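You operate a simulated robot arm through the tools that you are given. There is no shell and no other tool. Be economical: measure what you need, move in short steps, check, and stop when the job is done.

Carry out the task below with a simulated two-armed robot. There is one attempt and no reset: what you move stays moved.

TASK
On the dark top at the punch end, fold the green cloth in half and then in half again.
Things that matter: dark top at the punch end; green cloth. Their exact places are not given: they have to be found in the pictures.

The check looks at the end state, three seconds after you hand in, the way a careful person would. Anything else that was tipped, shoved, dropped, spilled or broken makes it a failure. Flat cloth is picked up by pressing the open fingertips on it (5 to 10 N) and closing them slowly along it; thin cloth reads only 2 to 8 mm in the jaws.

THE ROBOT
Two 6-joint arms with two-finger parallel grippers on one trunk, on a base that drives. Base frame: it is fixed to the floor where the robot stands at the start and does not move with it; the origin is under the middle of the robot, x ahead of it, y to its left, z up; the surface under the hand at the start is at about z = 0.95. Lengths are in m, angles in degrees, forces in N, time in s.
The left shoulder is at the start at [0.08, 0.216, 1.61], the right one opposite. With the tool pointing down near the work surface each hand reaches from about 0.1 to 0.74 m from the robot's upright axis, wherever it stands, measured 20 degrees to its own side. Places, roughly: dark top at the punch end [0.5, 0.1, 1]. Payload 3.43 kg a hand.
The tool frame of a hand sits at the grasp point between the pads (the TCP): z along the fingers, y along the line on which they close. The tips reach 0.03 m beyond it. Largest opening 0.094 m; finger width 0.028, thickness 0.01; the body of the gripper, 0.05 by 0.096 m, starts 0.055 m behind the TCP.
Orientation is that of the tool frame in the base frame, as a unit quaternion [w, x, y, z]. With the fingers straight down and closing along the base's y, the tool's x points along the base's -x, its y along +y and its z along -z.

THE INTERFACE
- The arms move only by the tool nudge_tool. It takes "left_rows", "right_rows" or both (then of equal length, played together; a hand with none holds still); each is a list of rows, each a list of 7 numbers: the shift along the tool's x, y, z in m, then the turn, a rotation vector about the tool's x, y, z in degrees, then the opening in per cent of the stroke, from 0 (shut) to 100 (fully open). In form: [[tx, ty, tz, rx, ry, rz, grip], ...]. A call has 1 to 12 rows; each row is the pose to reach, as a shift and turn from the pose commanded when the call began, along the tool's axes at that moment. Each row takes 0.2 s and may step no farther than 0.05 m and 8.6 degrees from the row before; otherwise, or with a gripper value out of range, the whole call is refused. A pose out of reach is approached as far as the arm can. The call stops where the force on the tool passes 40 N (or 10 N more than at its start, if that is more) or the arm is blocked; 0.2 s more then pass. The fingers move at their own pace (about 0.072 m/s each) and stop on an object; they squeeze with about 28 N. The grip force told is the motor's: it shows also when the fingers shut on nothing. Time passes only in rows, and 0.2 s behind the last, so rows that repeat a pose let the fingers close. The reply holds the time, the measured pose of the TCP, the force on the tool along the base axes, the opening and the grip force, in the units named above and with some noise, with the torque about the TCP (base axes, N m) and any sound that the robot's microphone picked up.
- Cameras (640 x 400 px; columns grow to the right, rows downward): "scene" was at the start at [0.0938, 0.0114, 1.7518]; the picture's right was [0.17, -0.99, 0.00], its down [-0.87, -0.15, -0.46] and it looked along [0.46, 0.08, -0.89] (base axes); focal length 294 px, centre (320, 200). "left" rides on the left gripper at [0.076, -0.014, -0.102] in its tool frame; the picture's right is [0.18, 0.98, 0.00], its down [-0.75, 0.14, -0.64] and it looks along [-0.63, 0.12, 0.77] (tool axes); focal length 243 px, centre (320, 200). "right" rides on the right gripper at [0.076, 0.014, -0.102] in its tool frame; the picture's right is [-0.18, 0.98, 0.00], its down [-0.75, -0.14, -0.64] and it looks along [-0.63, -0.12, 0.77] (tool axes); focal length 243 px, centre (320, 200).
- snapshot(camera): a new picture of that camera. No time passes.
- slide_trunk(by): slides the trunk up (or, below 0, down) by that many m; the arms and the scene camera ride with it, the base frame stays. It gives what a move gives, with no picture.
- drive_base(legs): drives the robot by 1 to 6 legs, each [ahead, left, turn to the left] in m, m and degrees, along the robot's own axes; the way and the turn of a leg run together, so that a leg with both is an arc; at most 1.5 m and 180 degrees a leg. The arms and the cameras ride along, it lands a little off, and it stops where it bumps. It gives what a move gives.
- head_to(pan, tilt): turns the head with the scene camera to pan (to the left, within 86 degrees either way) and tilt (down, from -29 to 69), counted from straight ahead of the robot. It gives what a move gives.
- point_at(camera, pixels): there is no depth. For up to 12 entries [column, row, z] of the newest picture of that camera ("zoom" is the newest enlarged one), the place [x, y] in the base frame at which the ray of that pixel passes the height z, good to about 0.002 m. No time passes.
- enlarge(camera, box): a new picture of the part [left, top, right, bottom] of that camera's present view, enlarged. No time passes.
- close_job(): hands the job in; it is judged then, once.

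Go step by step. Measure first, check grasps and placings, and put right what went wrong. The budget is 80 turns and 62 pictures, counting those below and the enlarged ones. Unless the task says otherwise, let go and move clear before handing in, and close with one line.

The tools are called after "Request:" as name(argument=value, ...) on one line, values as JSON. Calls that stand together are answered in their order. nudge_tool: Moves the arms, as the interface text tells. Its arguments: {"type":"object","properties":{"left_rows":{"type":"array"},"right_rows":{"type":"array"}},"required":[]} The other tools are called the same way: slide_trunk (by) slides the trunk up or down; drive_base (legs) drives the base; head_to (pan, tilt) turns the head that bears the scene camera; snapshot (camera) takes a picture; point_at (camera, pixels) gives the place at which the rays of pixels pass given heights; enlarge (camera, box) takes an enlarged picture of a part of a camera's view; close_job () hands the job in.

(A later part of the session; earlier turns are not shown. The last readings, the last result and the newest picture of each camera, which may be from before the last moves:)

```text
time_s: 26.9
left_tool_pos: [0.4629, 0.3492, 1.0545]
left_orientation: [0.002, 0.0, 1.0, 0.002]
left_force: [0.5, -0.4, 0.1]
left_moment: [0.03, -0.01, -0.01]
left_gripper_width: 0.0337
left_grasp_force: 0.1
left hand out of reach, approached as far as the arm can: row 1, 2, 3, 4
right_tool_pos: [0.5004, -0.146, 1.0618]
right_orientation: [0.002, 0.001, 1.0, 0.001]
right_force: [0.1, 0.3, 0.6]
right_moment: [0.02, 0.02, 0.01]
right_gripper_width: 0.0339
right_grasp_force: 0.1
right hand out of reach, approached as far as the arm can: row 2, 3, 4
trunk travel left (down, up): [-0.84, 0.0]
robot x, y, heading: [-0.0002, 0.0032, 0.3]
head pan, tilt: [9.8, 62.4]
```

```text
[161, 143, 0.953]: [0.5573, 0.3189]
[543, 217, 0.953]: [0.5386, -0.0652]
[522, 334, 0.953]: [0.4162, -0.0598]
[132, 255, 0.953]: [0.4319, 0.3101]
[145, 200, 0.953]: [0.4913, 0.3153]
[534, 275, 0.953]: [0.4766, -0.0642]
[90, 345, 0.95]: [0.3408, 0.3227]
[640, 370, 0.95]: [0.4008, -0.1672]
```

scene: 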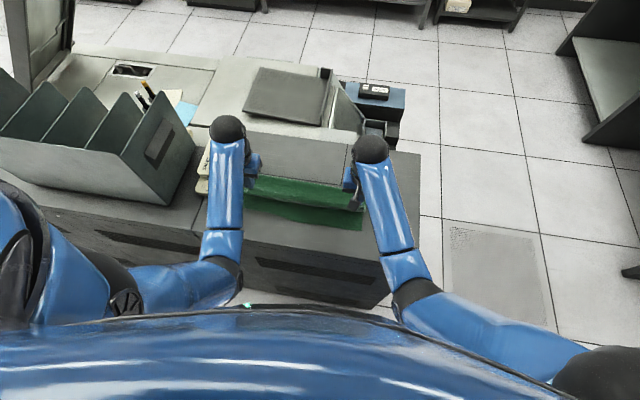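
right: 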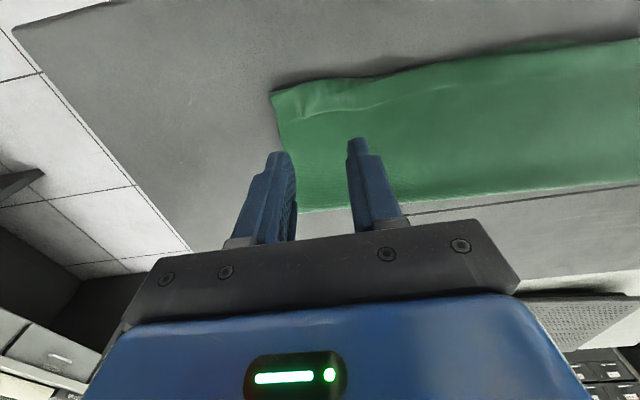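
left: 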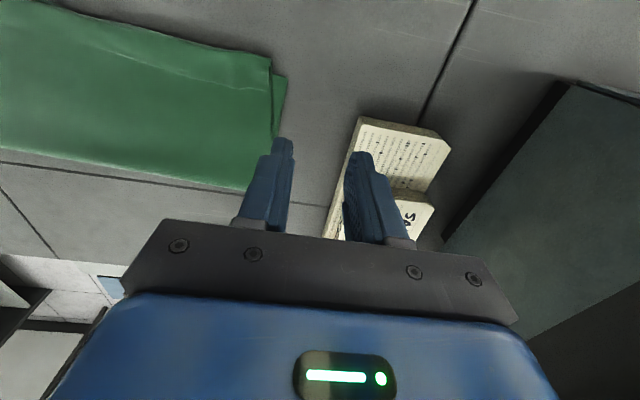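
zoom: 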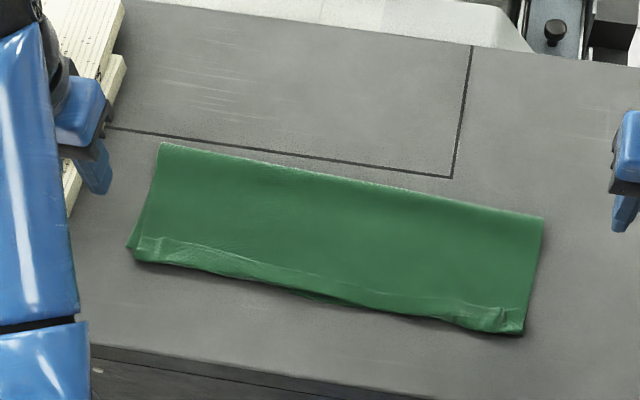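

The strip spans x≈0.42–0.555 and y −0.062–0.318, turned about 2.5°. I rotate the left hand 90° so it closes along the left short edge, and bring it above that edge's middle (0.494, 0.316).

Request:
nudge_tool(left_rows=[[-0.003, -0.003, 0, 0, 0, -8, 36], [-0.006, -0.006, 0, 0, 0, -16, 36], [-0.009, -0.009, 0, 0, 0, -24, 36], [-0.012, -0.012, 0, 0, 0, -32, 36], [-0.015, -0.015, 0, 0, 0, -40, 36], [-0.018, -0.018, 0, 0, 0, -48, 36], [-0.021, -0.021, 0, 0, 0, -56, 36], [-0.024, -0.024, 0, 0, 0, -64, 36], [-0.027, -0.027, 0, 0, 0, -72, 36], [-0.03, -0.03, 0, 0, 0, -80, 36], [-0.032, -0.033, 0, 0, 0, -88, 36]])

Request:
snapshot(camera="left")

```text
time_s: 29.3
left_tool_pos: [0.4929, 0.3154, 1.0554]
left_orientation: [0.0, -0.696, 0.718, -0.001]
left_force: [-0.9, 0.1, -0.2]
left_moment: [0.03, 0.0, 0.0]
left_gripper_width: 0.0337
left_grasp_force: 0.1
right_tool_pos: [0.4988, -0.1455, 1.063]
right_orientation: [0.002, 0.0, 1.0, 0.001]
right_force: [0.2, 0.6, 0.1]
right_moment: [0.0, 0.0, 0.03]
right_gripper_width: 0.0338
right_grasp_force: 0.2
trunk travel left (down, up): [-0.84, 0.0]
robot x, y, heading: [-0.0007, 0.0055, -0.3]
head pan, tilt: [9.8, 62.4]
```

```text
32 pictures are left
```

left: 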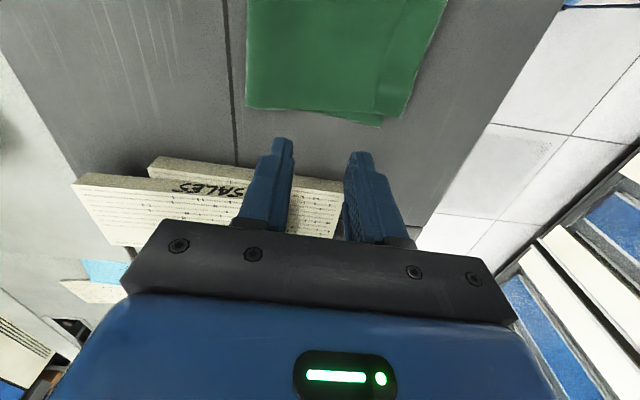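

I see the left short edge from (246,107) through (320,111) to (375,113), with the bottom layer peeking out at (382,126). I measure these.

Request:
point_at(camera="left", pixels=[[246, 107, 0.952], [300, 110, 0.952], [320, 112, 0.952], [350, 120, 0.952], [375, 112, 0.953], [382, 126, 0.951], [400, 117, 0.951], [425, 60, 0.951]])

Request:
enlarge(camera="left", box=[220, 40, 460, 190])

```text
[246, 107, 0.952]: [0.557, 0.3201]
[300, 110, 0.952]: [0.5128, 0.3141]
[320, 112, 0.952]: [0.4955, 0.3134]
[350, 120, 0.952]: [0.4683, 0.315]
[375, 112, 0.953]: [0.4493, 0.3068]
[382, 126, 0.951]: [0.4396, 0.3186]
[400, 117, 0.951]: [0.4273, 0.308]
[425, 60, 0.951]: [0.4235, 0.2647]
```

```text
2.67 times, centred on (340, 115) of left
```

zoom: 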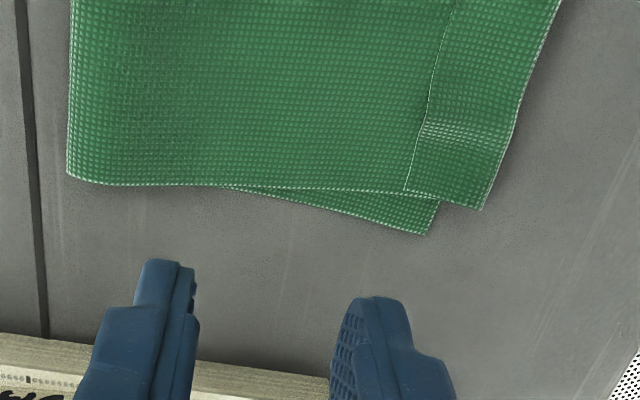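

The strip along the near edge may be a back-turned hem of the top layer. I look closer from the scene camera before going on.

Request:
enlarge(camera="scene", box=[236, 170, 316, 220])

Request:
enlarge(camera="scene", box=[300, 190, 380, 240])

```text
8.00 times, centred on (276, 195) of scene
```

zoom: 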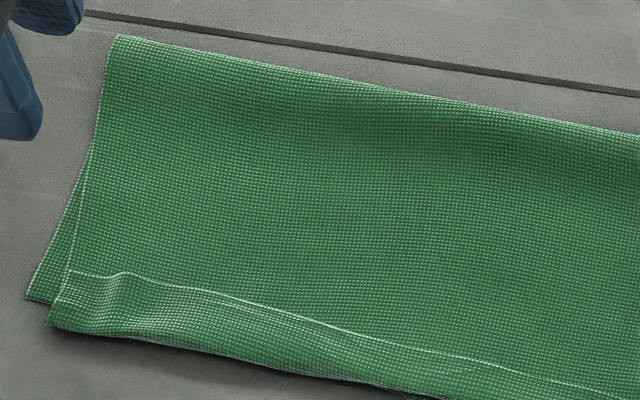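

```text
8.00 times, centred on (340, 215) of scene
```

zoom: 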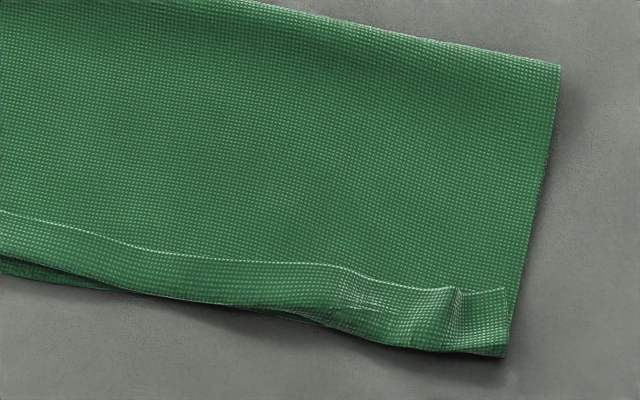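

A hem of about 18 mm is turned back along the whole near edge, because I pressed the edge down with the jaws bent under. I will regrip the hem's free edge, lift it, and release it from a few cm up so it falls flat. First I measure the hem.

Request:
point_at(camera="scene", pixels=[[244.75, 203.75, 0.957], [250, 204, 0.957], [256, 205.2, 0.957], [242, 210.2, 0.953], [252.2, 212.2, 0.953], [363.1, 226.2, 0.957], [353.7, 225.6, 0.957], [343.7, 223.7, 0.957], [362.5, 234.4, 0.953], [350, 233, 0.953]])

Request:
nudge_tool(left_rows=[[0, 0, -0.002, 0, 0, 8, 30], [0, 0, -0.002, 0, 0, 16, 30], [0, 0, -0.002, 0, 0, 24, 30], [0, 0, -0.002, 0, 0, 32, 30], [0, 0, -0.002, 0, 0, 40, 30], [0, 0, -0.002, 0, 0, 48, 30], [0, 0, -0.002, 0, 0, 56, 30], [0, 0, -0.002, 0, 0, 64, 30], [0, 0, -0.002, 0, 0, 72, 30], [0, 0, -0.002, 0, 0, 80, 30], [0, 0, -0.002, 0, 0, 88, 30]])

```text
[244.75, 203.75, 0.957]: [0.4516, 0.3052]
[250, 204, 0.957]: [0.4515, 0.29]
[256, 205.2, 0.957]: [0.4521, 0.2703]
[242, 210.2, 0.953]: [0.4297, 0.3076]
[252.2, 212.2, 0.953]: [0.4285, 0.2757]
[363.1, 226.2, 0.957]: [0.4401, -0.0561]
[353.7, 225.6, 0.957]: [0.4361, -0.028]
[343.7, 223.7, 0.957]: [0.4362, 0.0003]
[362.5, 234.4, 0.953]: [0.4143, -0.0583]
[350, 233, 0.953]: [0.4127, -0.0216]
```

```text
time_s: 31.7
left_tool_pos: [0.4927, 0.3167, 1.0583]
left_orientation: [0.001, 0.002, 1.0, 0.0]
left_force: [-0.4, 0.1, 1.3]
left_moment: [-0.02, -0.01, -0.01]
left_gripper_width: 0.0285
left_grasp_force: 0.1
right_tool_pos: [0.4991, -0.1447, 1.0624]
right_orientation: [0.002, 0.0, 1.0, 0.001]
right_force: [0.0, 0.6, 0.7]
right_moment: [-0.02, 0.0, -0.01]
right_gripper_width: 0.0338
right_grasp_force: 0.1
trunk travel left (down, up): [-0.84, 0.0]
robot x, y, heading: [0.0036, -0.0015, -0.1]
head pan, tilt: [9.8, 62.4]
```

The hem's free edge is at x≈0.452 on the left and 0.437 on the right, and its bend is at 0.429 and 0.413. I position both hands over the hem near the corners and lower to just above it.

Request:
nudge_tool(left_rows=[[0.01, -0.008, 0.005, 0, 0, 0, 30], [0.02, -0.016, 0.01, 0, 0, 0, 30], [0.035, -0.025, 0.02, 0, 0, 0, 30], [0.045, -0.034, 0.035, 0, 0, 0, 30], [0.045, -0.034, 0.055, 0, 0, 0, 30], [0.045, -0.034, 0.068, 0, 0, 0, 30]], right_rows=[[0.015, 0.025, 0.01, 0, 0, 0, 30], [0.03, 0.05, 0.02, 0, 0, 0, 30], [0.045, 0.075, 0.03, 0, 0, 0, 30], [0.055, 0.1, 0.04, 0, 0, 0, 30], [0.066, 0.115, 0.058, 0, 0, 0, 30], [0.066, 0.115, 0.072, 0, 0, 0, 30]])

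Request:
enlarge(camera="left", box=[200, 60, 440, 210])

Request:
enlarge(camera="right", box=[200, 60, 440, 210])

```text
time_s: 33.1
left_tool_pos: [0.4485, 0.2803, 0.9891]
left_orientation: [0.0, -0.001, 1.0, 0.001]
left_force: [0.1, 0.8, 0.0]
left_moment: [-0.02, 0.03, -0.01]
left_gripper_width: 0.0283
left_grasp_force: 0.1
right_tool_pos: [0.4337, -0.0308, 0.9903]
right_orientation: [0.001, 0.0, 1.0, -0.001]
right_force: [-0.1, 0.1, 0.6]
right_moment: [0.01, -0.03, 0.02]
right_gripper_width: 0.0282
right_grasp_force: 0.0
trunk travel left (down, up): [-0.84, 0.0]
robot x, y, heading: [-0.0009, -0.0005, -0.3]
head pan, tilt: [9.8, 62.4]
```

```text
2.67 times, centred on (320, 135) of left
```

zoom: 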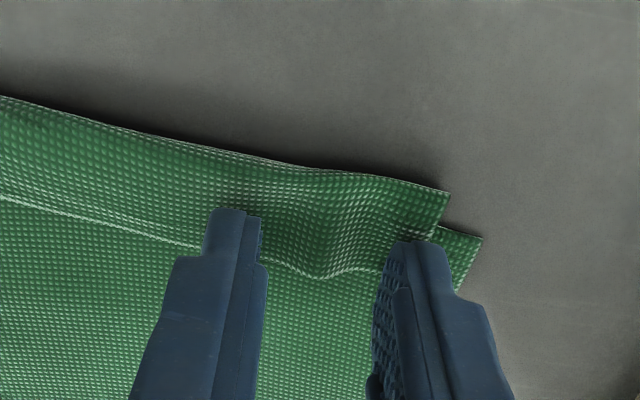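

```text
2.67 times, centred on (320, 135) of right
```

zoom: 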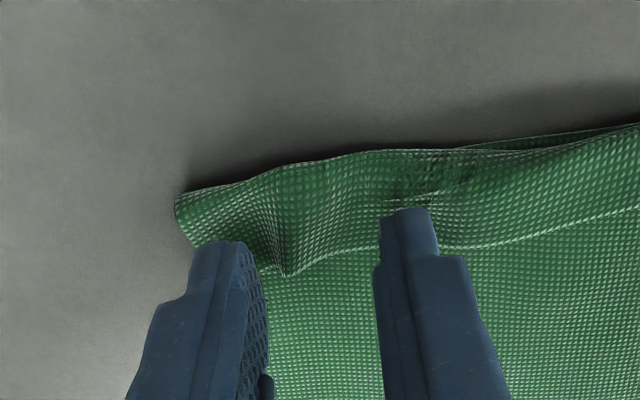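

A raised ridge of the hem sits right between the fingers on both sides. I lower 4 mm to light contact and close.

Request:
nudge_tool(left_rows=[[0, 0, 0.003, 0, 0, 0, 30], [0, 0, 0.004, 0, 0, 0, 26], [0, 0, 0.004, 0, 0, 0, 21], [0, 0, 0.004, 0, 0, 0, 16], [0, 0, 0.004, 0, 0, 0, 11], [0, 0, 0.004, 0, 0, 0, 6], [0, 0, 0.004, 0, 0, 0, 0], [0, 0, 0.004, 0, 0, 0, 0], [0, 0, 0.004, 0, 0, 0, 0], [0, 0, -0.01, 0, 0, 0, 0], [0, 0, -0.03, 0, 0, 0, 0]], right_rows=[[0, 0, 0.003, 0, 0, 0, 30], [0, 0, 0.005, 0, 0, 0, 26], [0, 0, 0.005, 0, 0, 0, 21], [0, 0, 0.005, 0, 0, 0, 16], [0, 0, 0.005, 0, 0, 0, 11], [0, 0, 0.005, 0, 0, 0, 6], [0, 0, 0.005, 0, 0, 0, 0], [0, 0, 0.005, 0, 0, 0, 0], [0, 0, 0.005, 0, 0, 0, 0], [0, 0, -0.01, 0, 0, 0, 0], [0, 0, -0.03, 0, 0, 0, 0]])

Request:
enlarge(camera="left", box=[200, 60, 440, 210])

Request:
enlarge(camera="right", box=[200, 60, 440, 210])

```text
time_s: 35.5
left_tool_pos: [0.4476, 0.2815, 1.0206]
left_orientation: [0.0, 0.001, 1.0, -0.001]
left_force: [-0.1, -0.4, 0.6]
left_moment: [-0.07, 0.0, 0.01]
left_gripper_width: 0.0018
left_grasp_force: 28.2
right_tool_pos: [0.4338, -0.0303, 1.0203]
right_orientation: [0.001, 0.0, 1.0, 0.0]
right_force: [0.5, 0.0, 0.4]
right_moment: [0.03, -0.01, 0.0]
right_gripper_width: 0.0021
right_grasp_force: 27.4
trunk travel left (down, up): [-0.84, 0.0]
robot x, y, heading: [-0.0002, 0.0007, -0.2]
head pan, tilt: [9.8, 62.4]
```

```text
2.67 times, centred on (320, 135) of left
```

zoom: 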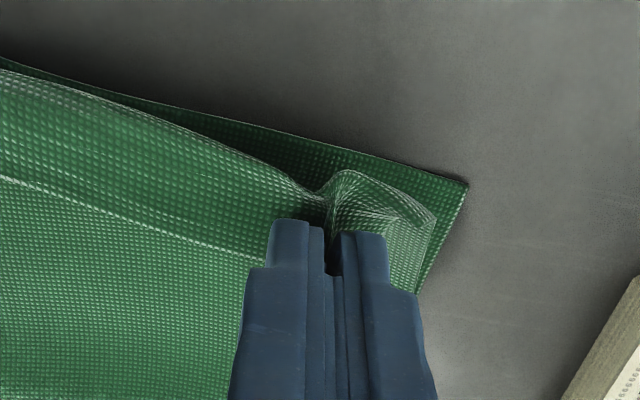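

```text
2.67 times, centred on (320, 135) of right
```

zoom: 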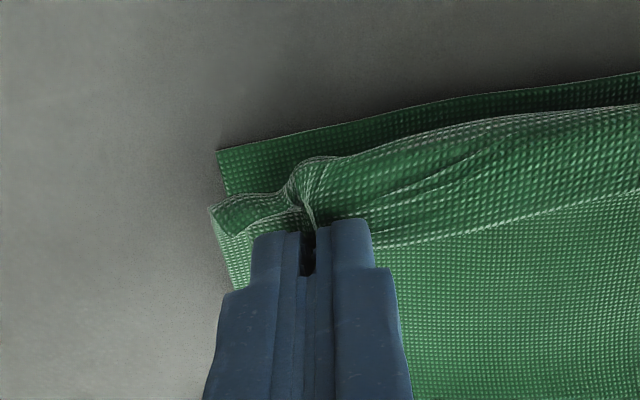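

The hem is held in both jaws and the bottom layer is undisturbed. I raise about 1.5 cm more, shift slightly forward, and open in the air so the edge straightens and drops.

Request:
nudge_tool(left_rows=[[-0.006, 0, -0.008, 0, 0, 0, 0], [-0.012, 0, -0.016, 0, 0, 0, 0], [-0.012, 0, -0.016, 0, 0, 0, 0], [-0.012, 0, -0.016, 0, 0, 0, 50], [-0.012, 0, -0.016, 0, 0, 0, 50], [-0.012, 0, -0.016, 0, 0, 0, 50]], right_rows=[[-0.006, 0, -0.008, 0, 0, 0, 0], [-0.012, 0, -0.016, 0, 0, 0, 0], [-0.012, 0, -0.016, 0, 0, 0, 0], [-0.012, 0, -0.016, 0, 0, 0, 50], [-0.012, 0, -0.016, 0, 0, 0, 50], [-0.012, 0, -0.016, 0, 0, 0, 50]])

Request:
snapshot(camera="left")

Request:
snapshot(camera="right")

```text
time_s: 36.9
left_tool_pos: [0.46, 0.2821, 1.0369]
left_orientation: [0.001, 0.0, 1.0, 0.0]
left_force: [0.7, -0.1, 0.4]
left_moment: [-0.02, -0.03, 0.03]
left_gripper_width: 0.047
left_grasp_force: 0.1
right_tool_pos: [0.444, -0.0302, 1.037]
right_orientation: [0.0, 0.0, 1.0, 0.0]
right_force: [-0.1, -0.5, -0.6]
right_moment: [-0.02, 0.03, 0.0]
right_gripper_width: 0.047
right_grasp_force: 0.0
trunk travel left (down, up): [-0.84, 0.0]
robot x, y, heading: [-0.0003, 0.0022, 0.0]
head pan, tilt: [9.8, 62.4]
```

```text
24 pictures are left
```

left: 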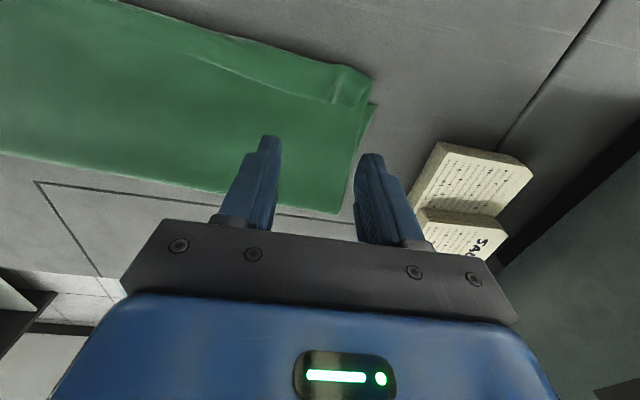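

```text
23 pictures are left
```

right: 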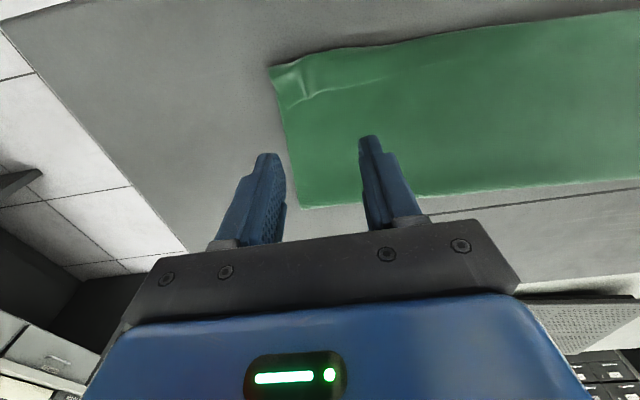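

The edge still turns back, as the cloth has little spring. I will stroke the hem outward instead: fully open fingers give four contact points, set down behind the hem's free edge and drawn toward the robot with light pressure. First I position them just above.

Request:
nudge_tool(left_rows=[[-0.01, -0.02, 0, 0, 0, 0, 70], [-0.018, -0.047, 0, 0, 0, 0, 100], [-0.018, -0.047, 0.025, 0, 0, 0, 100], [-0.018, -0.047, 0.045, 0, 0, 0, 100], [-0.018, -0.047, 0.052, 0, 0, 0, 100]], right_rows=[[-0.01, 0.02, 0, 0, 0, 0, 70], [-0.019, 0.05, 0, 0, 0, 0, 100], [-0.019, 0.05, 0.025, 0, 0, 0, 100], [-0.019, 0.05, 0.045, 0, 0, 0, 100], [-0.019, 0.05, 0.052, 0, 0, 0, 100]])

```text
time_s: 38.1
left_tool_pos: [0.4776, 0.2354, 0.9832]
left_orientation: [0.001, 0.0, 1.0, 0.0]
left_force: [0.1, 0.2, -0.3]
left_moment: [0.03, 0.02, 0.03]
left_gripper_width: 0.0937
left_grasp_force: 0.1
right_tool_pos: [0.4644, 0.0184, 0.9843]
right_orientation: [0.0, 0.0, 1.0, 0.0]
right_force: [0.5, 0.3, -0.2]
right_moment: [-0.01, 0.0, -0.02]
right_gripper_width: 0.0937
right_grasp_force: 0.1
trunk travel left (down, up): [-0.84, 0.0]
robot x, y, heading: [0.0004, 0.0024, 0.2]
head pan, tilt: [9.8, 62.4]
```

Fingertips are just above the top layer. I lower 2 mm and stroke 8 cm toward the robot.

Request:
nudge_tool(left_rows=[[0, 0, 0.002, 0, 0, 0, 100], [0.01, 0, 0.002, 0, 0, 0, 100], [0.02, 0, 0.002, 0, 0, 0, 100], [0.03, 0, 0.002, 0, 0, 0, 100], [0.04, 0, 0.002, 0, 0, 0, 100], [0.05, 0, 0.002, 0, 0, 0, 100], [0.06, 0, 0.002, 0, 0, 0, 100], [0.07, 0, 0.002, 0, 0, 0, 100], [0.08, 0, 0.0, 0, 0, 0, 100], [0.085, 0, -0.02, 0, 0, 0, 100]], right_rows=[[0, 0, 0.003, 0, 0, 0, 100], [0.01, 0, 0.003, 0, 0, 0, 100], [0.02, 0, 0.003, 0, 0, 0, 100], [0.03, 0, 0.003, 0, 0, 0, 100], [0.04, 0, 0.003, 0, 0, 0, 100], [0.05, 0, 0.003, 0, 0, 0, 100], [0.06, 0, 0.003, 0, 0, 0, 100], [0.07, 0, 0.003, 0, 0, 0, 100], [0.08, 0, 0.001, 0, 0, 0, 100], [0.085, 0, -0.02, 0, 0, 0, 100]])

Request:
enlarge(camera="scene", box=[220, 150, 380, 250])

```text
time_s: 40.3
left_tool_pos: [0.3922, 0.2342, 1.004]
left_orientation: [0.0, -0.001, 1.0, -0.001]
left_force: [-0.2, 0.0, -0.1]
left_moment: [0.02, -0.02, -0.01]
left_gripper_width: 0.094
left_grasp_force: 0.0
right_tool_pos: [0.3792, 0.0202, 1.006]
right_orientation: [0.001, 0.001, 1.0, 0.0]
right_force: [-0.7, -1.2, 0.1]
right_moment: [-0.05, 0.04, 0.03]
right_gripper_width: 0.0941
right_grasp_force: 0.1
trunk travel left (down, up): [-0.84, 0.0]
robot x, y, heading: [0.0022, 0.0005, -0.1]
head pan, tilt: [9.8, 62.4]
```

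```text
4.00 times, centred on (300, 200) of scene
```

zoom: 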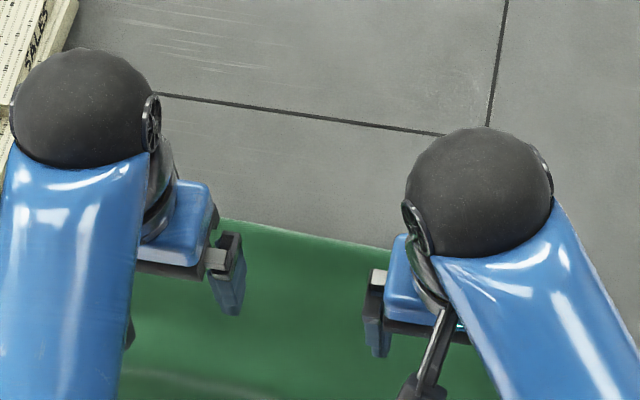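

The hands hide the result, and the cloth may have shifted toward the robot. I move the hands aside and look.

Request:
nudge_tool(left_rows=[[0, 0.02, -0.01, 0, 0, 0, 80], [0, 0.045, -0.015, 0, 0, 0, 60], [0, 0.07, -0.015, 0, 0, 0, 40], [0, 0.09, -0.015, 0, 0, 0, 36]], right_rows=[[0, -0.03, -0.01, 0, 0, 0, 80], [0, -0.06, -0.015, 0, 0, 0, 60], [0, -0.1, -0.015, 0, 0, 0, 40], [0, -0.14, -0.015, 0, 0, 0, 36]])

Request:
enlarge(camera="scene", box=[220, 165, 380, 265])

```text
time_s: 41.3
left_tool_pos: [0.3932, 0.3242, 1.0195]
left_orientation: [0.001, -0.001, 1.0, 0.0]
left_force: [0.0, -0.4, -0.5]
left_moment: [-0.02, 0.02, 0.03]
left_gripper_width: 0.0339
left_grasp_force: 0.0
right_tool_pos: [0.3787, -0.1209, 1.0201]
right_orientation: [0.0, -0.001, 1.0, 0.001]
right_force: [-0.5, 0.5, 0.5]
right_moment: [0.01, 0.0, 0.01]
right_gripper_width: 0.0338
right_grasp_force: 0.1
trunk travel left (down, up): [-0.84, 0.0]
robot x, y, heading: [-0.0013, -0.0013, 0.2]
head pan, tilt: [9.8, 62.4]
```

```text
4.00 times, centred on (300, 215) of scene
```

zoom: 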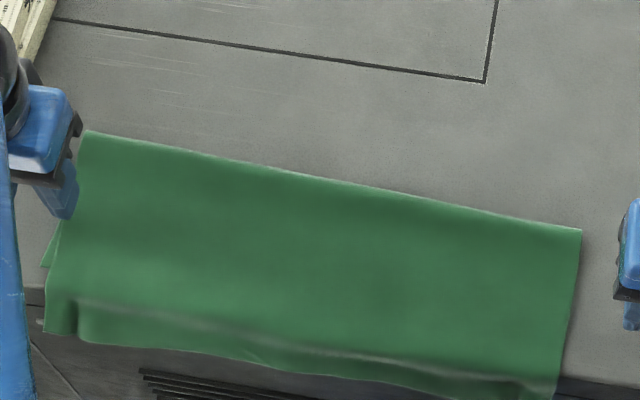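

The stroke worked: the hem opened out. The whole cloth slid toward me, though, with the top layer now over the table's near edge. I measure where everything is.

Request:
point_at(camera="zoom", pixels=[[88, 131, 0.953], [581, 230, 0.953], [42, 267, 0.951], [45, 328, 0.95], [553, 398, 0.95], [75, 300, 0.953], [480, 368, 0.953], [600, 384, 0.95], [35, 288, 0.95]])

Request:
enlarge(camera="scene", box=[225, 205, 305, 255])

Request:
enlarge(camera="scene", box=[290, 225, 370, 275])

```text
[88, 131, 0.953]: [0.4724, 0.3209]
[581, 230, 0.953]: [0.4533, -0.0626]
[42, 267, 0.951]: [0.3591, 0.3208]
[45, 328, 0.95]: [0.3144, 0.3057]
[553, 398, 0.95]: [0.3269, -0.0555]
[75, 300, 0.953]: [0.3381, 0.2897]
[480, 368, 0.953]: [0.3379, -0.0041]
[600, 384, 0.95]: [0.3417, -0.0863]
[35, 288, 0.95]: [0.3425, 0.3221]
```

```text
8.00 times, centred on (265, 230) of scene
```

zoom: 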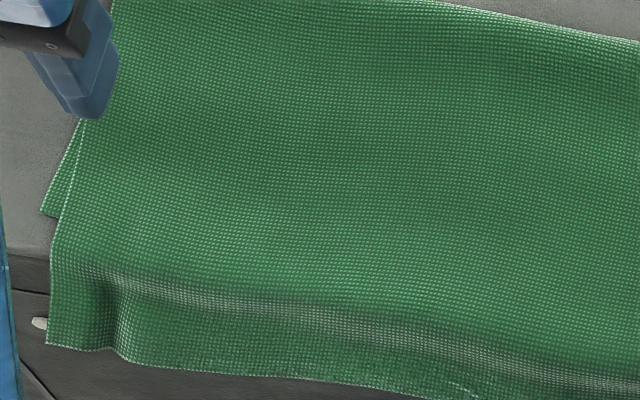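

```text
8.00 times, centred on (330, 250) of scene
```

zoom: 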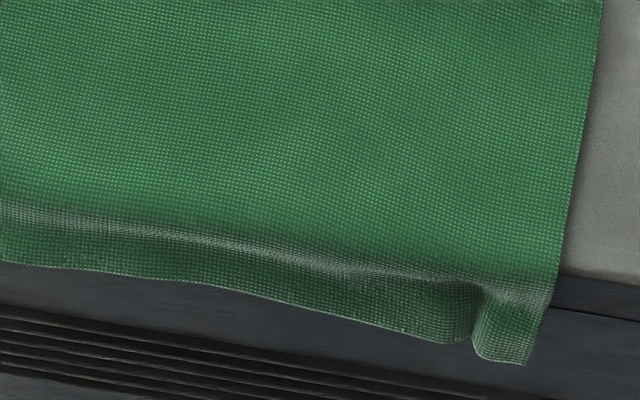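

The top layer is now unfolded but about 5 cm longer than the bottom one, and hangs over the edge. The cloth follows light finger pressure as a whole, so I stroke it back forward by 10 cm, pressing close to the fold.

Request:
nudge_tool(left_rows=[[-0.013, -0.022, 0, 0, 0, 0, 60], [-0.026, -0.045, 0, 0, 0, 0, 80], [-0.039, -0.067, 0, 0, 0, 0, 100], [-0.052, -0.09, 0, 0, 0, 0, 100], [-0.052, -0.09, 0.025, 0, 0, 0, 100], [-0.052, -0.09, 0.0385, 0, 0, 0, 100], [-0.07, -0.09, 0.0385, 0, 0, 0, 100], [-0.09, -0.09, 0.0385, 0, 0, 0, 100], [-0.11, -0.09, 0.0385, 0, 0, 0, 100], [-0.13, -0.09, 0.0385, 0, 0, 0, 100], [-0.152, -0.09, 0.0385, 0, 0, 0, 100], [-0.152, -0.09, 0.01, 0, 0, 0, 100]], right_rows=[[-0.012, 0.035, 0, 0, 0, 0, 60], [-0.025, 0.07, 0, 0, 0, 0, 80], [-0.037, 0.105, 0, 0, 0, 0, 100], [-0.049, 0.14, 0, 0, 0, 0, 100], [-0.049, 0.14, 0.025, 0, 0, 0, 100], [-0.049, 0.14, 0.0395, 0, 0, 0, 100], [-0.067, 0.14, 0.0395, 0, 0, 0, 100], [-0.087, 0.14, 0.0395, 0, 0, 0, 100], [-0.107, 0.14, 0.0395, 0, 0, 0, 100], [-0.127, 0.14, 0.0395, 0, 0, 0, 100], [-0.149, 0.14, 0.0395, 0, 0, 0, 100], [-0.149, 0.14, 0.01, 0, 0, 0, 100]])

Request:
snapshot(camera="scene")

```text
time_s: 43.9
left_tool_pos: [0.5454, 0.2341, 1.0074]
left_orientation: [0.0, -0.001, 1.0, 0.0]
left_force: [0.3, 0.8, -0.4]
left_moment: [0.03, 0.01, 0.0]
left_gripper_width: 0.0941
left_grasp_force: 0.1
right_tool_pos: [0.5307, 0.0203, 1.0095]
right_orientation: [0.0, 0.0, 1.0, -0.001]
right_force: [-0.5, -0.2, 0.0]
right_moment: [0.02, 0.03, 0.03]
right_gripper_width: 0.0944
right_grasp_force: 0.1
trunk travel left (down, up): [-0.84, 0.0]
robot x, y, heading: [-0.0029, -0.0011, -0.1]
head pan, tilt: [9.8, 62.4]
```

```text
18 pictures are left
```

scene: 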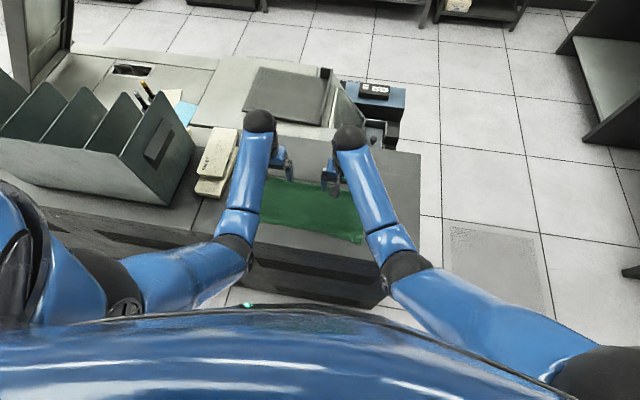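

The cloth came back onto the table. I clear the hands sideways and take one enlarged view to measure.

Request:
nudge_tool(left_rows=[[0, 0.025, -0.02, 0, 0, 0, 80], [0.01, 0.05, -0.03, 0, 0, 0, 50], [0.03, 0.075, -0.03, 0, 0, 0, 30], [0.05, 0.1, -0.03, 0, 0, 0, 30]], right_rows=[[0, -0.035, -0.02, 0, 0, 0, 80], [0.01, -0.07, -0.03, 0, 0, 0, 50], [0.03, -0.105, -0.03, 0, 0, 0, 30], [0.05, -0.14, -0.03, 0, 0, 0, 30]])

Request:
enlarge(camera="scene", box=[220, 155, 380, 255])

```text
time_s: 44.9
left_tool_pos: [0.4916, 0.3341, 1.04]
left_orientation: [0.001, 0.0, 1.0, -0.001]
left_force: [-0.5, 0.2, 0.4]
left_moment: [-0.03, 0.04, 0.0]
left_gripper_width: 0.0282
left_grasp_force: 0.2
right_tool_pos: [0.4764, -0.1217, 1.0402]
right_orientation: [0.001, -0.001, 1.0, 0.001]
right_force: [-0.4, -0.6, 0.1]
right_moment: [0.0, -0.02, 0.02]
right_gripper_width: 0.0282
right_grasp_force: 0.0
trunk travel left (down, up): [-0.84, 0.0]
robot x, y, heading: [-0.0005, -0.0019, 0.0]
head pan, tilt: [9.8, 62.4]
```

```text
4.00 times, centred on (300, 205) of scene
```

zoom: 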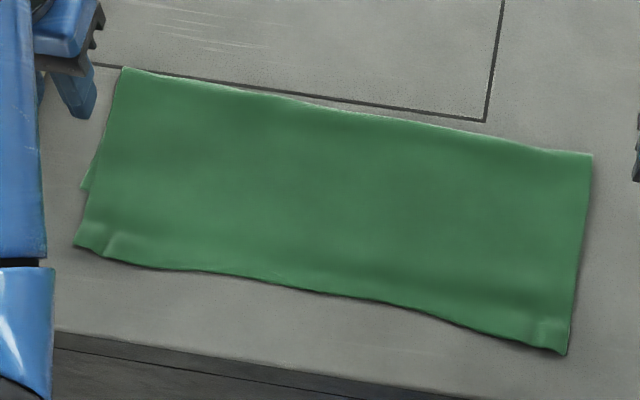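

Very clean now: the hem is gone and the cloth is back on the top. I measure the corners, including the bottom layer corner at zoom (83,190).

Request:
point_at(camera="zoom", pixels=[[123, 67, 0.953], [592, 155, 0.953], [566, 354, 0.951], [74, 244, 0.951], [83, 190, 0.951], [110, 258, 0.953], [530, 344, 0.953], [300, 290, 0.951]])

```text
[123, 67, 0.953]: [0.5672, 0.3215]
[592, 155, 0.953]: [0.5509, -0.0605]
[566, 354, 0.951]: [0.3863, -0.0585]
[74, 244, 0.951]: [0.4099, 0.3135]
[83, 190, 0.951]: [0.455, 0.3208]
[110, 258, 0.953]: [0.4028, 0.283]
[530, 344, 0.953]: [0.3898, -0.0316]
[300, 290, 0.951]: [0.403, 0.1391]
```

The top layer overhangs the bottom by about 5 cm along the near edge (top edge x≈0.403 and 0.388, bottom about 0.455 and 0.436). I grip the single-layer top edge at both corners, on the existing small ridges.

Request:
nudge_tool(left_rows=[[0.018, -0.01, 0.005, 0, 0, 0, 30], [0.036, -0.02, 0.01, 0, 0, 0, 30], [0.054, -0.03, 0.02, 0, 0, 0, 30], [0.073, -0.04, 0.03, 0, 0, 0, 30], [0.0916, -0.05, 0.045, 0, 0, 0, 30], [0.0916, -0.05, 0.0595, 0, 0, 0, 30], [0.0916, -0.05, 0.0595, 0, 0, 0, 25], [0.0916, -0.05, 0.0595, 0, 0, 0, 20], [0.0916, -0.05, 0.0595, 0, 0, 0, 15], [0.0916, -0.05, 0.0595, 0, 0, 0, 10], [0.0916, -0.05, 0.0595, 0, 0, 0, 5], [0.0916, -0.05, 0.0595, 0, 0, 0, 0]], right_rows=[[0.018, 0.018, 0.005, 0, 0, 0, 30], [0.036, 0.036, 0.01, 0, 0, 0, 30], [0.054, 0.054, 0.02, 0, 0, 0, 30], [0.073, 0.072, 0.03, 0, 0, 0, 30], [0.0904, 0.0897, 0.045, 0, 0, 0, 30], [0.0904, 0.0897, 0.0598, 0, 0, 0, 30], [0.0904, 0.0897, 0.0598, 0, 0, 0, 25], [0.0904, 0.0897, 0.0598, 0, 0, 0, 20], [0.0904, 0.0897, 0.0598, 0, 0, 0, 15], [0.0904, 0.0897, 0.0598, 0, 0, 0, 10], [0.0904, 0.0897, 0.0598, 0, 0, 0, 5], [0.0904, 0.0897, 0.0598, 0, 0, 0, 0]])

```text
time_s: 47.5
left_tool_pos: [0.4024, 0.2823, 0.9823]
left_orientation: [0.003, 0.0, 1.0, 0.001]
left_force: [0.9, -10.7, 26.3]
left_moment: [-0.38, -0.2, -0.12]
left_gripper_width: 0.0023
left_grasp_force: 27.7
right_tool_pos: [0.3862, -0.0321, 0.9816]
right_orientation: [0.003, 0.0, 1.0, 0.002]
right_force: [1.7, 7.5, 17.1]
right_moment: [0.29, -0.23, 0.08]
right_gripper_width: 0.0034
right_grasp_force: 28.4
trunk travel left (down, up): [-0.84, 0.0]
robot x, y, heading: [0.0003, -0.0007, 0.3]
head pan, tilt: [9.8, 62.4]
```

Both jaws hold cloth. I lift, easing the tension, and carry the edge up and forward about 12 cm so the slack rolls out past the fold.

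Request:
nudge_tool(left_rows=[[0, -0.003, -0.01, 0, 0, 0, 0], [-0.01, -0.003, -0.025, 0, 0, 0, 0], [-0.03, -0.003, -0.04, 0, 0, 0, 0], [-0.05, -0.003, -0.052, 0, 0, 0, 0], [-0.07, -0.003, -0.062, 0, 0, 0, 0], [-0.09, -0.003, -0.07, 0, 0, 0, 0], [-0.11, -0.003, -0.075, 0, 0, 0, 0], [-0.125, -0.003, -0.08, 0, 0, 0, 0], [-0.125, -0.003, -0.08, 0, 0, 0, 0]], right_rows=[[0, 0.003, -0.01, 0, 0, 0, 0], [-0.01, 0.003, -0.025, 0, 0, 0, 0], [-0.03, 0.003, -0.04, 0, 0, 0, 0], [-0.05, 0.003, -0.052, 0, 0, 0, 0], [-0.07, 0.003, -0.062, 0, 0, 0, 0], [-0.09, 0.003, -0.07, 0, 0, 0, 0], [-0.11, 0.003, -0.075, 0, 0, 0, 0], [-0.125, 0.003, -0.08, 0, 0, 0, 0], [-0.125, 0.003, -0.08, 0, 0, 0, 0]])

Request:
snapshot(camera="right")

```text
time_s: 49.5
left_tool_pos: [0.5282, 0.2811, 1.0607]
left_orientation: [0.001, 0.0, 1.0, 0.0]
left_force: [0.5, -1.1, -0.1]
left_moment: [-0.03, 0.0, 0.0]
left_gripper_width: 0.0017
left_grasp_force: 27.9
right_tool_pos: [0.5134, -0.0268, 1.0597]
right_orientation: [0.001, 0.0, 1.0, 0.001]
right_force: [-1.1, 1.8, -0.2]
right_moment: [0.05, 0.0, 0.01]
right_gripper_width: 0.001
right_grasp_force: 28.0
trunk travel left (down, up): [-0.84, 0.0]
robot x, y, heading: [0.0016, -0.0001, -0.1]
head pan, tilt: [9.8, 62.4]
```

```text
16 pictures are left
```

right: 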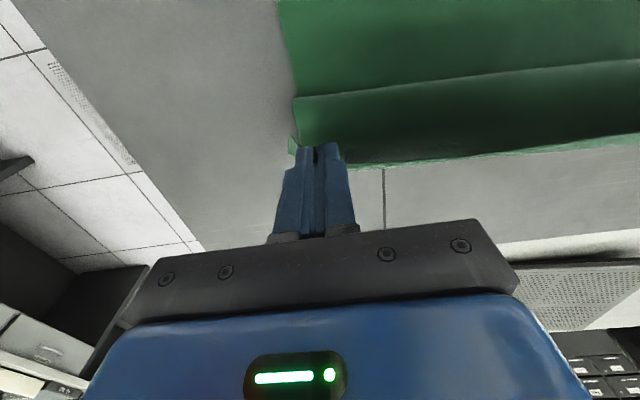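

Both still hold, and the bottom layer has stayed. I bring the edge back down over the bottom edge, to TCP x≈0.452 left and 0.434 right, close to the surface.

Request:
nudge_tool(left_rows=[[0.008, 0.0, 0.02, 0, 0, 0, 0], [0.02, 0, 0.035, 0, 0, 0, 0], [0.035, 0, 0.05, 0, 0, 0, 0], [0.052, 0, 0.06, 0, 0, 0, 0], [0.068, 0, 0.068, 0, 0, 0, 0], [0.076, 0, 0.075, 0, 0, 0, 0]], right_rows=[[0.008, 0.0, 0.02, 0, 0, 0, 0], [0.02, 0, 0.035, 0, 0, 0, 0], [0.035, 0, 0.05, 0, 0, 0, 0], [0.054, 0, 0.06, 0, 0, 0, 0], [0.07, 0, 0.067, 0, 0, 0, 0], [0.079, 0, 0.074, 0, 0, 0, 0]])

Request:
snapshot(camera="right")

Request:
snapshot(camera="left")

```text
time_s: 50.9
left_tool_pos: [0.4531, 0.2818, 0.9837]
left_orientation: [0.002, 0.0, 1.0, -0.001]
left_force: [-0.7, -1.1, -0.9]
left_moment: [-0.01, 0.03, -0.01]
left_gripper_width: 0.002
left_grasp_force: 28.0
right_tool_pos: [0.4343, -0.0274, 0.9858]
right_orientation: [0.001, 0.0, 1.0, 0.001]
right_force: [-0.4, 1.4, 0.0]
right_moment: [0.06, -0.05, 0.02]
right_gripper_width: 0.001
right_grasp_force: 27.7
trunk travel left (down, up): [-0.84, 0.0]
robot x, y, heading: [-0.0004, -0.0012, -0.1]
head pan, tilt: [9.8, 62.4]
```

```text
15 pictures are left
```

right: 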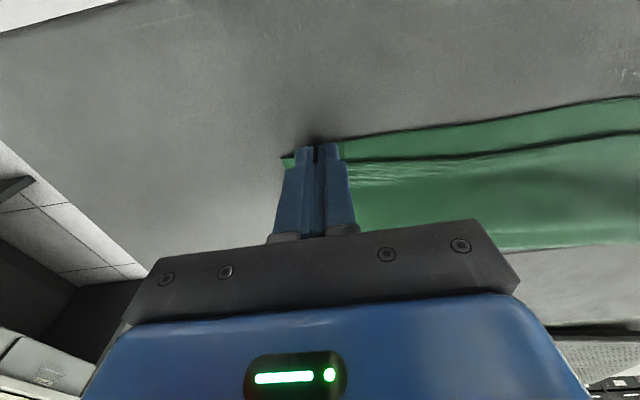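

```text
14 pictures are left
```

left: 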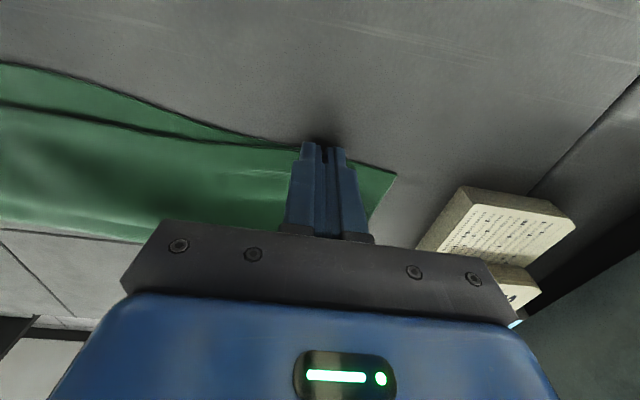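

The edges are nearly aligned, with the bottom layer showing about 1–2 cm in the middle only. I shift 7 mm toward the robot, release slowly at the surface, then move aside.

Request:
nudge_tool(left_rows=[[0.007, 0.0, 0.0, 0, 0, 0, 0], [0.007, 0, 0.001, 0, 0, 0, 0], [0.007, 0, 0.001, 0, 0, 0, 7], [0.007, 0, 0.001, 0, 0, 0, 14], [0.007, 0, 0.001, 0, 0, 0, 21], [0.007, 0, 0.001, 0, 0, 0, 28], [0.007, 0, 0.0, 0, 0, 0, 34], [0.007, 0, -0.02, 0, 0, 0, 36], [0.007, 0.01, -0.04, 0, 0, 0, 36], [0.007, 0.05, -0.045, 0, 0, 0, 36]], right_rows=[[0.007, 0.0, 0.002, 0, 0, 0, 0], [0.007, 0, 0.003, 0, 0, 0, 0], [0.007, 0, 0.003, 0, 0, 0, 7], [0.007, 0, 0.003, 0, 0, 0, 14], [0.007, 0, 0.003, 0, 0, 0, 21], [0.007, 0, 0.003, 0, 0, 0, 28], [0.007, 0, 0.002, 0, 0, 0, 34], [0.007, 0, -0.02, 0, 0, 0, 36], [0.007, -0.02, -0.04, 0, 0, 0, 36], [0.007, -0.06, -0.045, 0, 0, 0, 36]])

Request:
enlarge(camera="scene", box=[220, 145, 380, 245])

```text
time_s: 53.1
left_tool_pos: [0.444, 0.3308, 1.0284]
left_orientation: [0.001, 0.0, 1.0, 0.0]
left_force: [0.0, -0.9, -0.1]
left_moment: [0.01, -0.03, 0.01]
left_gripper_width: 0.0337
left_grasp_force: 0.0
right_tool_pos: [0.427, -0.0878, 1.0301]
right_orientation: [-0.001, -0.001, 1.0, 0.0]
right_force: [0.3, -0.2, -0.4]
right_moment: [-0.03, 0.0, 0.0]
right_gripper_width: 0.0337
right_grasp_force: 0.1
trunk travel left (down, up): [-0.84, 0.0]
robot x, y, heading: [0.003, 0.0024, -0.3]
head pan, tilt: [9.8, 62.4]
```

```text
4.00 times, centred on (300, 195) of scene
```

zoom: 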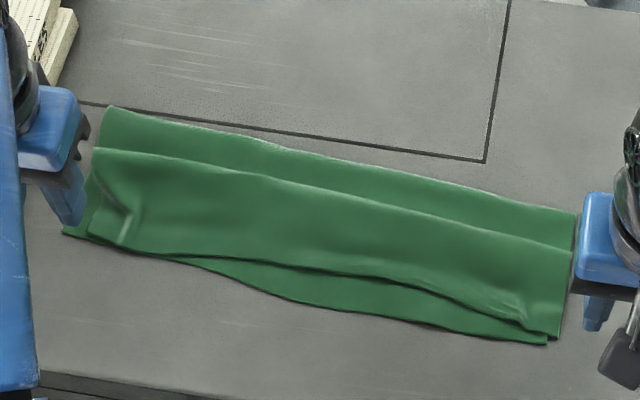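

The slack fell into a pleat because I did not carry the edge beyond the old fold. I will regrip the top edge and carry it past x≈0.61 so the fold rolls out, then lay it back. I measure the top edge corners first.

Request:
point_at(camera="zoom", pixels=[[88, 235, 0.953], [125, 247, 0.953], [64, 233, 0.951], [558, 339, 0.953], [520, 322, 0.953], [546, 344, 0.951], [107, 107, 0.952], [575, 212, 0.952], [95, 148, 0.956], [574, 250, 0.956], [300, 298, 0.951]])

Request:
snapshot(camera="right")

```text
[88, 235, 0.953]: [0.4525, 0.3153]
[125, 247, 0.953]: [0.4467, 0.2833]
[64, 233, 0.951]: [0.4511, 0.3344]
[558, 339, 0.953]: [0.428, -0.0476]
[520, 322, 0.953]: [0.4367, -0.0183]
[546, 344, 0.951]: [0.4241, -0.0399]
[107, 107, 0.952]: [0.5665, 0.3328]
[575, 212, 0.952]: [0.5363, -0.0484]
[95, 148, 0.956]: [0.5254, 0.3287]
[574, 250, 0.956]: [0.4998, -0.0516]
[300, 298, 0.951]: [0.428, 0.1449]
```

```text
12 pictures are left
```

right: 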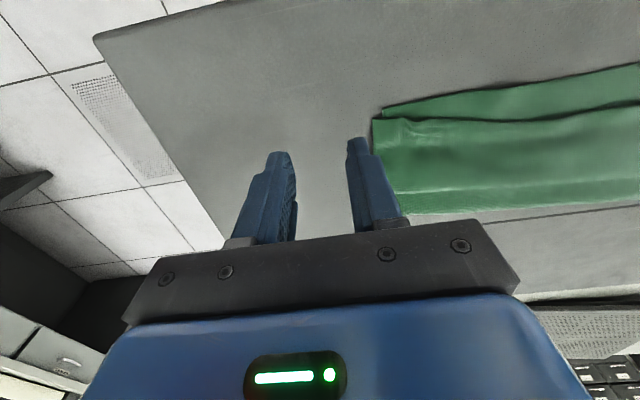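

Targets: the bottom edge is at x≈0.451 on the left and 0.424 on the right, so the top edge belongs there too. I regrip the top edge lightly at both ridges (left 0.446, 0.288; right 0.431, −0.024).

Request:
nudge_tool(left_rows=[[-0.001, -0.02, 0, 0, 0, 0, 30], [-0.002, -0.043, 0.005, 0, 0, 0, 30], [-0.002, -0.043, 0.03, 0, 0, 0, 30], [-0.002, -0.043, 0.044, 0, 0, 0, 30], [-0.002, -0.043, 0.0455, 0, 0, 0, 26], [-0.002, -0.043, 0.0455, 0, 0, 0, 20], [-0.002, -0.043, 0.0455, 0, 0, 0, 14], [-0.002, -0.043, 0.0455, 0, 0, 0, 7], [-0.002, -0.043, 0.0455, 0, 0, 0, 0], [-0.002, -0.043, 0.0455, 0, 0, 0, 0], [-0.004, -0.043, 0.035, 0, 0, 0, 0], [-0.01, -0.043, 0.015, 0, 0, 0, 0]], right_rows=[[-0.002, 0.03, 0, 0, 0, 0, 30], [-0.004, 0.064, 0.005, 0, 0, 0, 30], [-0.004, 0.064, 0.03, 0, 0, 0, 30], [-0.004, 0.064, 0.0455, 0, 0, 0, 30], [-0.004, 0.064, 0.047, 0, 0, 0, 26], [-0.004, 0.064, 0.047, 0, 0, 0, 20], [-0.004, 0.064, 0.047, 0, 0, 0, 14], [-0.004, 0.064, 0.047, 0, 0, 0, 7], [-0.004, 0.064, 0.047, 0, 0, 0, 0], [-0.004, 0.064, 0.047, 0, 0, 0, 0], [-0.006, 0.064, 0.036, 0, 0, 0, 0], [-0.012, 0.064, 0.015, 0, 0, 0, 0]])

Request:
snapshot(camera="left")

Request:
snapshot(camera="right")

```text
time_s: 55.7
left_tool_pos: [0.4553, 0.2884, 1.0136]
left_orientation: [0.001, 0.0, 1.0, 0.001]
left_force: [0.4, -0.1, 0.3]
left_moment: [0.04, 0.02, 0.0]
left_gripper_width: 0.0023
left_grasp_force: 27.7
right_tool_pos: [0.4389, -0.0241, 1.0163]
right_orientation: [0.0, -0.001, 1.0, 0.0]
right_force: [0.6, 0.4, -0.3]
right_moment: [0.02, -0.02, 0.01]
right_gripper_width: 0.0
right_grasp_force: 28.0
trunk travel left (down, up): [-0.84, 0.0]
robot x, y, heading: [0.0009, -0.0008, 0.2]
head pan, tilt: [9.8, 62.4]
```

```text
11 pictures are left
```

left: 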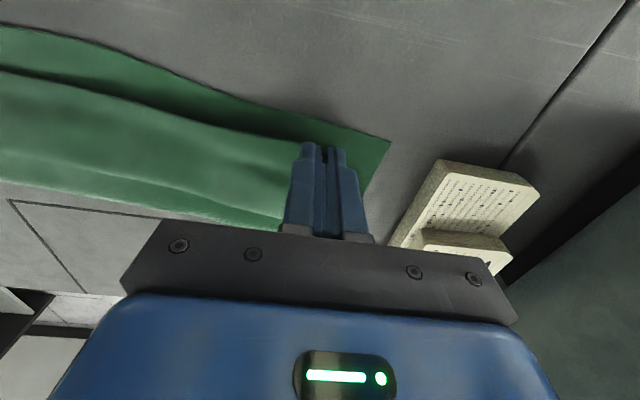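

```text
10 pictures are left
```

right: 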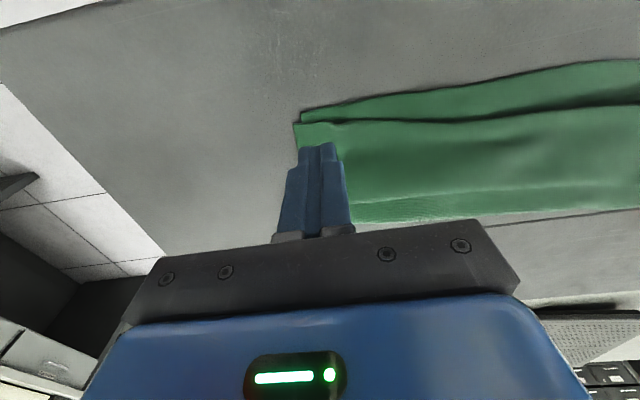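

The left hand holds its corner; the right closed on nothing (width 0.0). I measure the right corner at (295,123) and the edge at (330,121).

Request:
point_at(camera="right", pixels=[[295, 123, 0.955], [330, 121, 0.955], [302, 110, 0.951]])

```text
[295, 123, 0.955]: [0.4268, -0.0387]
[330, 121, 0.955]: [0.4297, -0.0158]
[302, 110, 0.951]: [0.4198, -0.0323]
```

I open the right hand, shift to the edge at (0.431, −0.016), press about 5 N and close. The left holds still.

Request:
nudge_tool(right_rows=[[0.004, 0.004, 0, 0, 0, 0, 15], [0.007, 0.008, 0, 0, 0, 0, 30], [0.007, 0.008, 0.02, 0, 0, 0, 30], [0.007, 0.008, 0.033, 0, 0, 0, 30], [0.007, 0.008, 0.0355, 0, 0, 0, 30], [0.007, 0.008, 0.0355, 0, 0, 0, 25], [0.007, 0.008, 0.0355, 0, 0, 0, 20], [0.007, 0.008, 0.0355, 0, 0, 0, 15], [0.007, 0.008, 0.0355, 0, 0, 0, 10], [0.007, 0.008, 0.0355, 0, 0, 0, 5], [0.007, 0.008, 0.0355, 0, 0, 0, 0], [0.007, 0.008, 0.0355, 0, 0, 0, 0]])

```text
time_s: 58.3
left_tool_pos: [0.4528, 0.2895, 1.0142]
left_orientation: [0.001, 0.001, 1.0, 0.001]
left_force: [-0.5, -1.5, -0.2]
left_moment: [-0.04, 0.02, -0.01]
left_gripper_width: 0.0019
left_grasp_force: 28.3
right_tool_pos: [0.43, -0.015, 0.9823]
right_orientation: [0.002, 0.0, 1.0, 0.001]
right_force: [1.4, 2.1, 22.5]
right_moment: [0.07, -0.16, 0.01]
right_gripper_width: 0.0026
right_grasp_force: 28.0
trunk travel left (down, up): [-0.84, 0.0]
robot x, y, heading: [0.0001, 0.0013, -0.1]
head pan, tilt: [9.8, 62.4]
```

Both hold now (1.9 and 2.6 mm). I carry the edge up and well past the old fold, to x≈0.62, so the fold unrolls.

Request:
nudge_tool(left_rows=[[0, 0, 0, 0, 0, 0, 0], [-0.015, 0, -0.008, 0, 0, 0, 0], [-0.03, 0, -0.02, 0, 0, 0, 0], [-0.05, 0, -0.03, 0, 0, 0, 0], [-0.07, 0, -0.042, 0, 0, 0, 0], [-0.09, 0, -0.052, 0, 0, 0, 0], [-0.11, 0, -0.062, 0, 0, 0, 0], [-0.13, 0, -0.072, 0, 0, 0, 0], [-0.15, 0, -0.08, 0, 0, 0, 0], [-0.17, 0, -0.083, 0, 0, 0, 0], [-0.18, 0, -0.083, 0, 0, 0, 0]], right_rows=[[0, 0, -0.012, 0, 0, 0, 0], [-0.012, 0, -0.03, 0, 0, 0, 0], [-0.028, 0, -0.045, 0, 0, 0, 0], [-0.05, 0, -0.06, 0, 0, 0, 0], [-0.072, 0, -0.072, 0, 0, 0, 0], [-0.094, 0, -0.083, 0, 0, 0, 0], [-0.115, 0, -0.093, 0, 0, 0, 0], [-0.135, 0, -0.103, 0, 0, 0, 0], [-0.155, 0, -0.11, 0, 0, 0, 0], [-0.175, 0, -0.115, 0, 0, 0, 0], [-0.183, 0, -0.115, 0, 0, 0, 0]])

Request:
snapshot(camera="scene")

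```text
time_s: 60.7
left_tool_pos: [0.6355, 0.2876, 1.097]
left_orientation: [0.0, 0.001, 1.0, 0.001]
left_force: [-0.4, -0.7, 0.0]
left_moment: [0.0, 0.01, -0.05]
left_gripper_width: 0.0021
left_grasp_force: 28.1
right_tool_pos: [0.6161, -0.0155, 1.0952]
right_orientation: [0.0, 0.0, 1.0, 0.0]
right_force: [0.1, 1.2, -0.5]
right_moment: [0.0, 0.04, -0.03]
right_gripper_width: 0.0022
right_grasp_force: 28.1
trunk travel left (down, up): [-0.84, 0.0]
robot x, y, heading: [-0.0001, 0.0004, -0.2]
head pan, tilt: [9.8, 62.4]
```

```text
9 pictures are left
```

scene: 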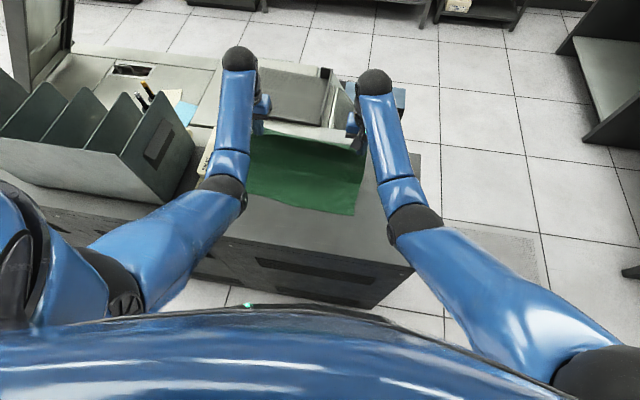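

The cloth is unrolled and held by both hands; the bottom near corners are at about (248,196) and (355,216). I measure them to set the final edge position.

Request:
point_at(camera="scene", pixels=[[355, 216, 0.951], [248, 196, 0.951], [300, 208, 0.951]])

```text
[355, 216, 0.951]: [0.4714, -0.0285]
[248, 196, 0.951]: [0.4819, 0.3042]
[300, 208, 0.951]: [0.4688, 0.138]
```

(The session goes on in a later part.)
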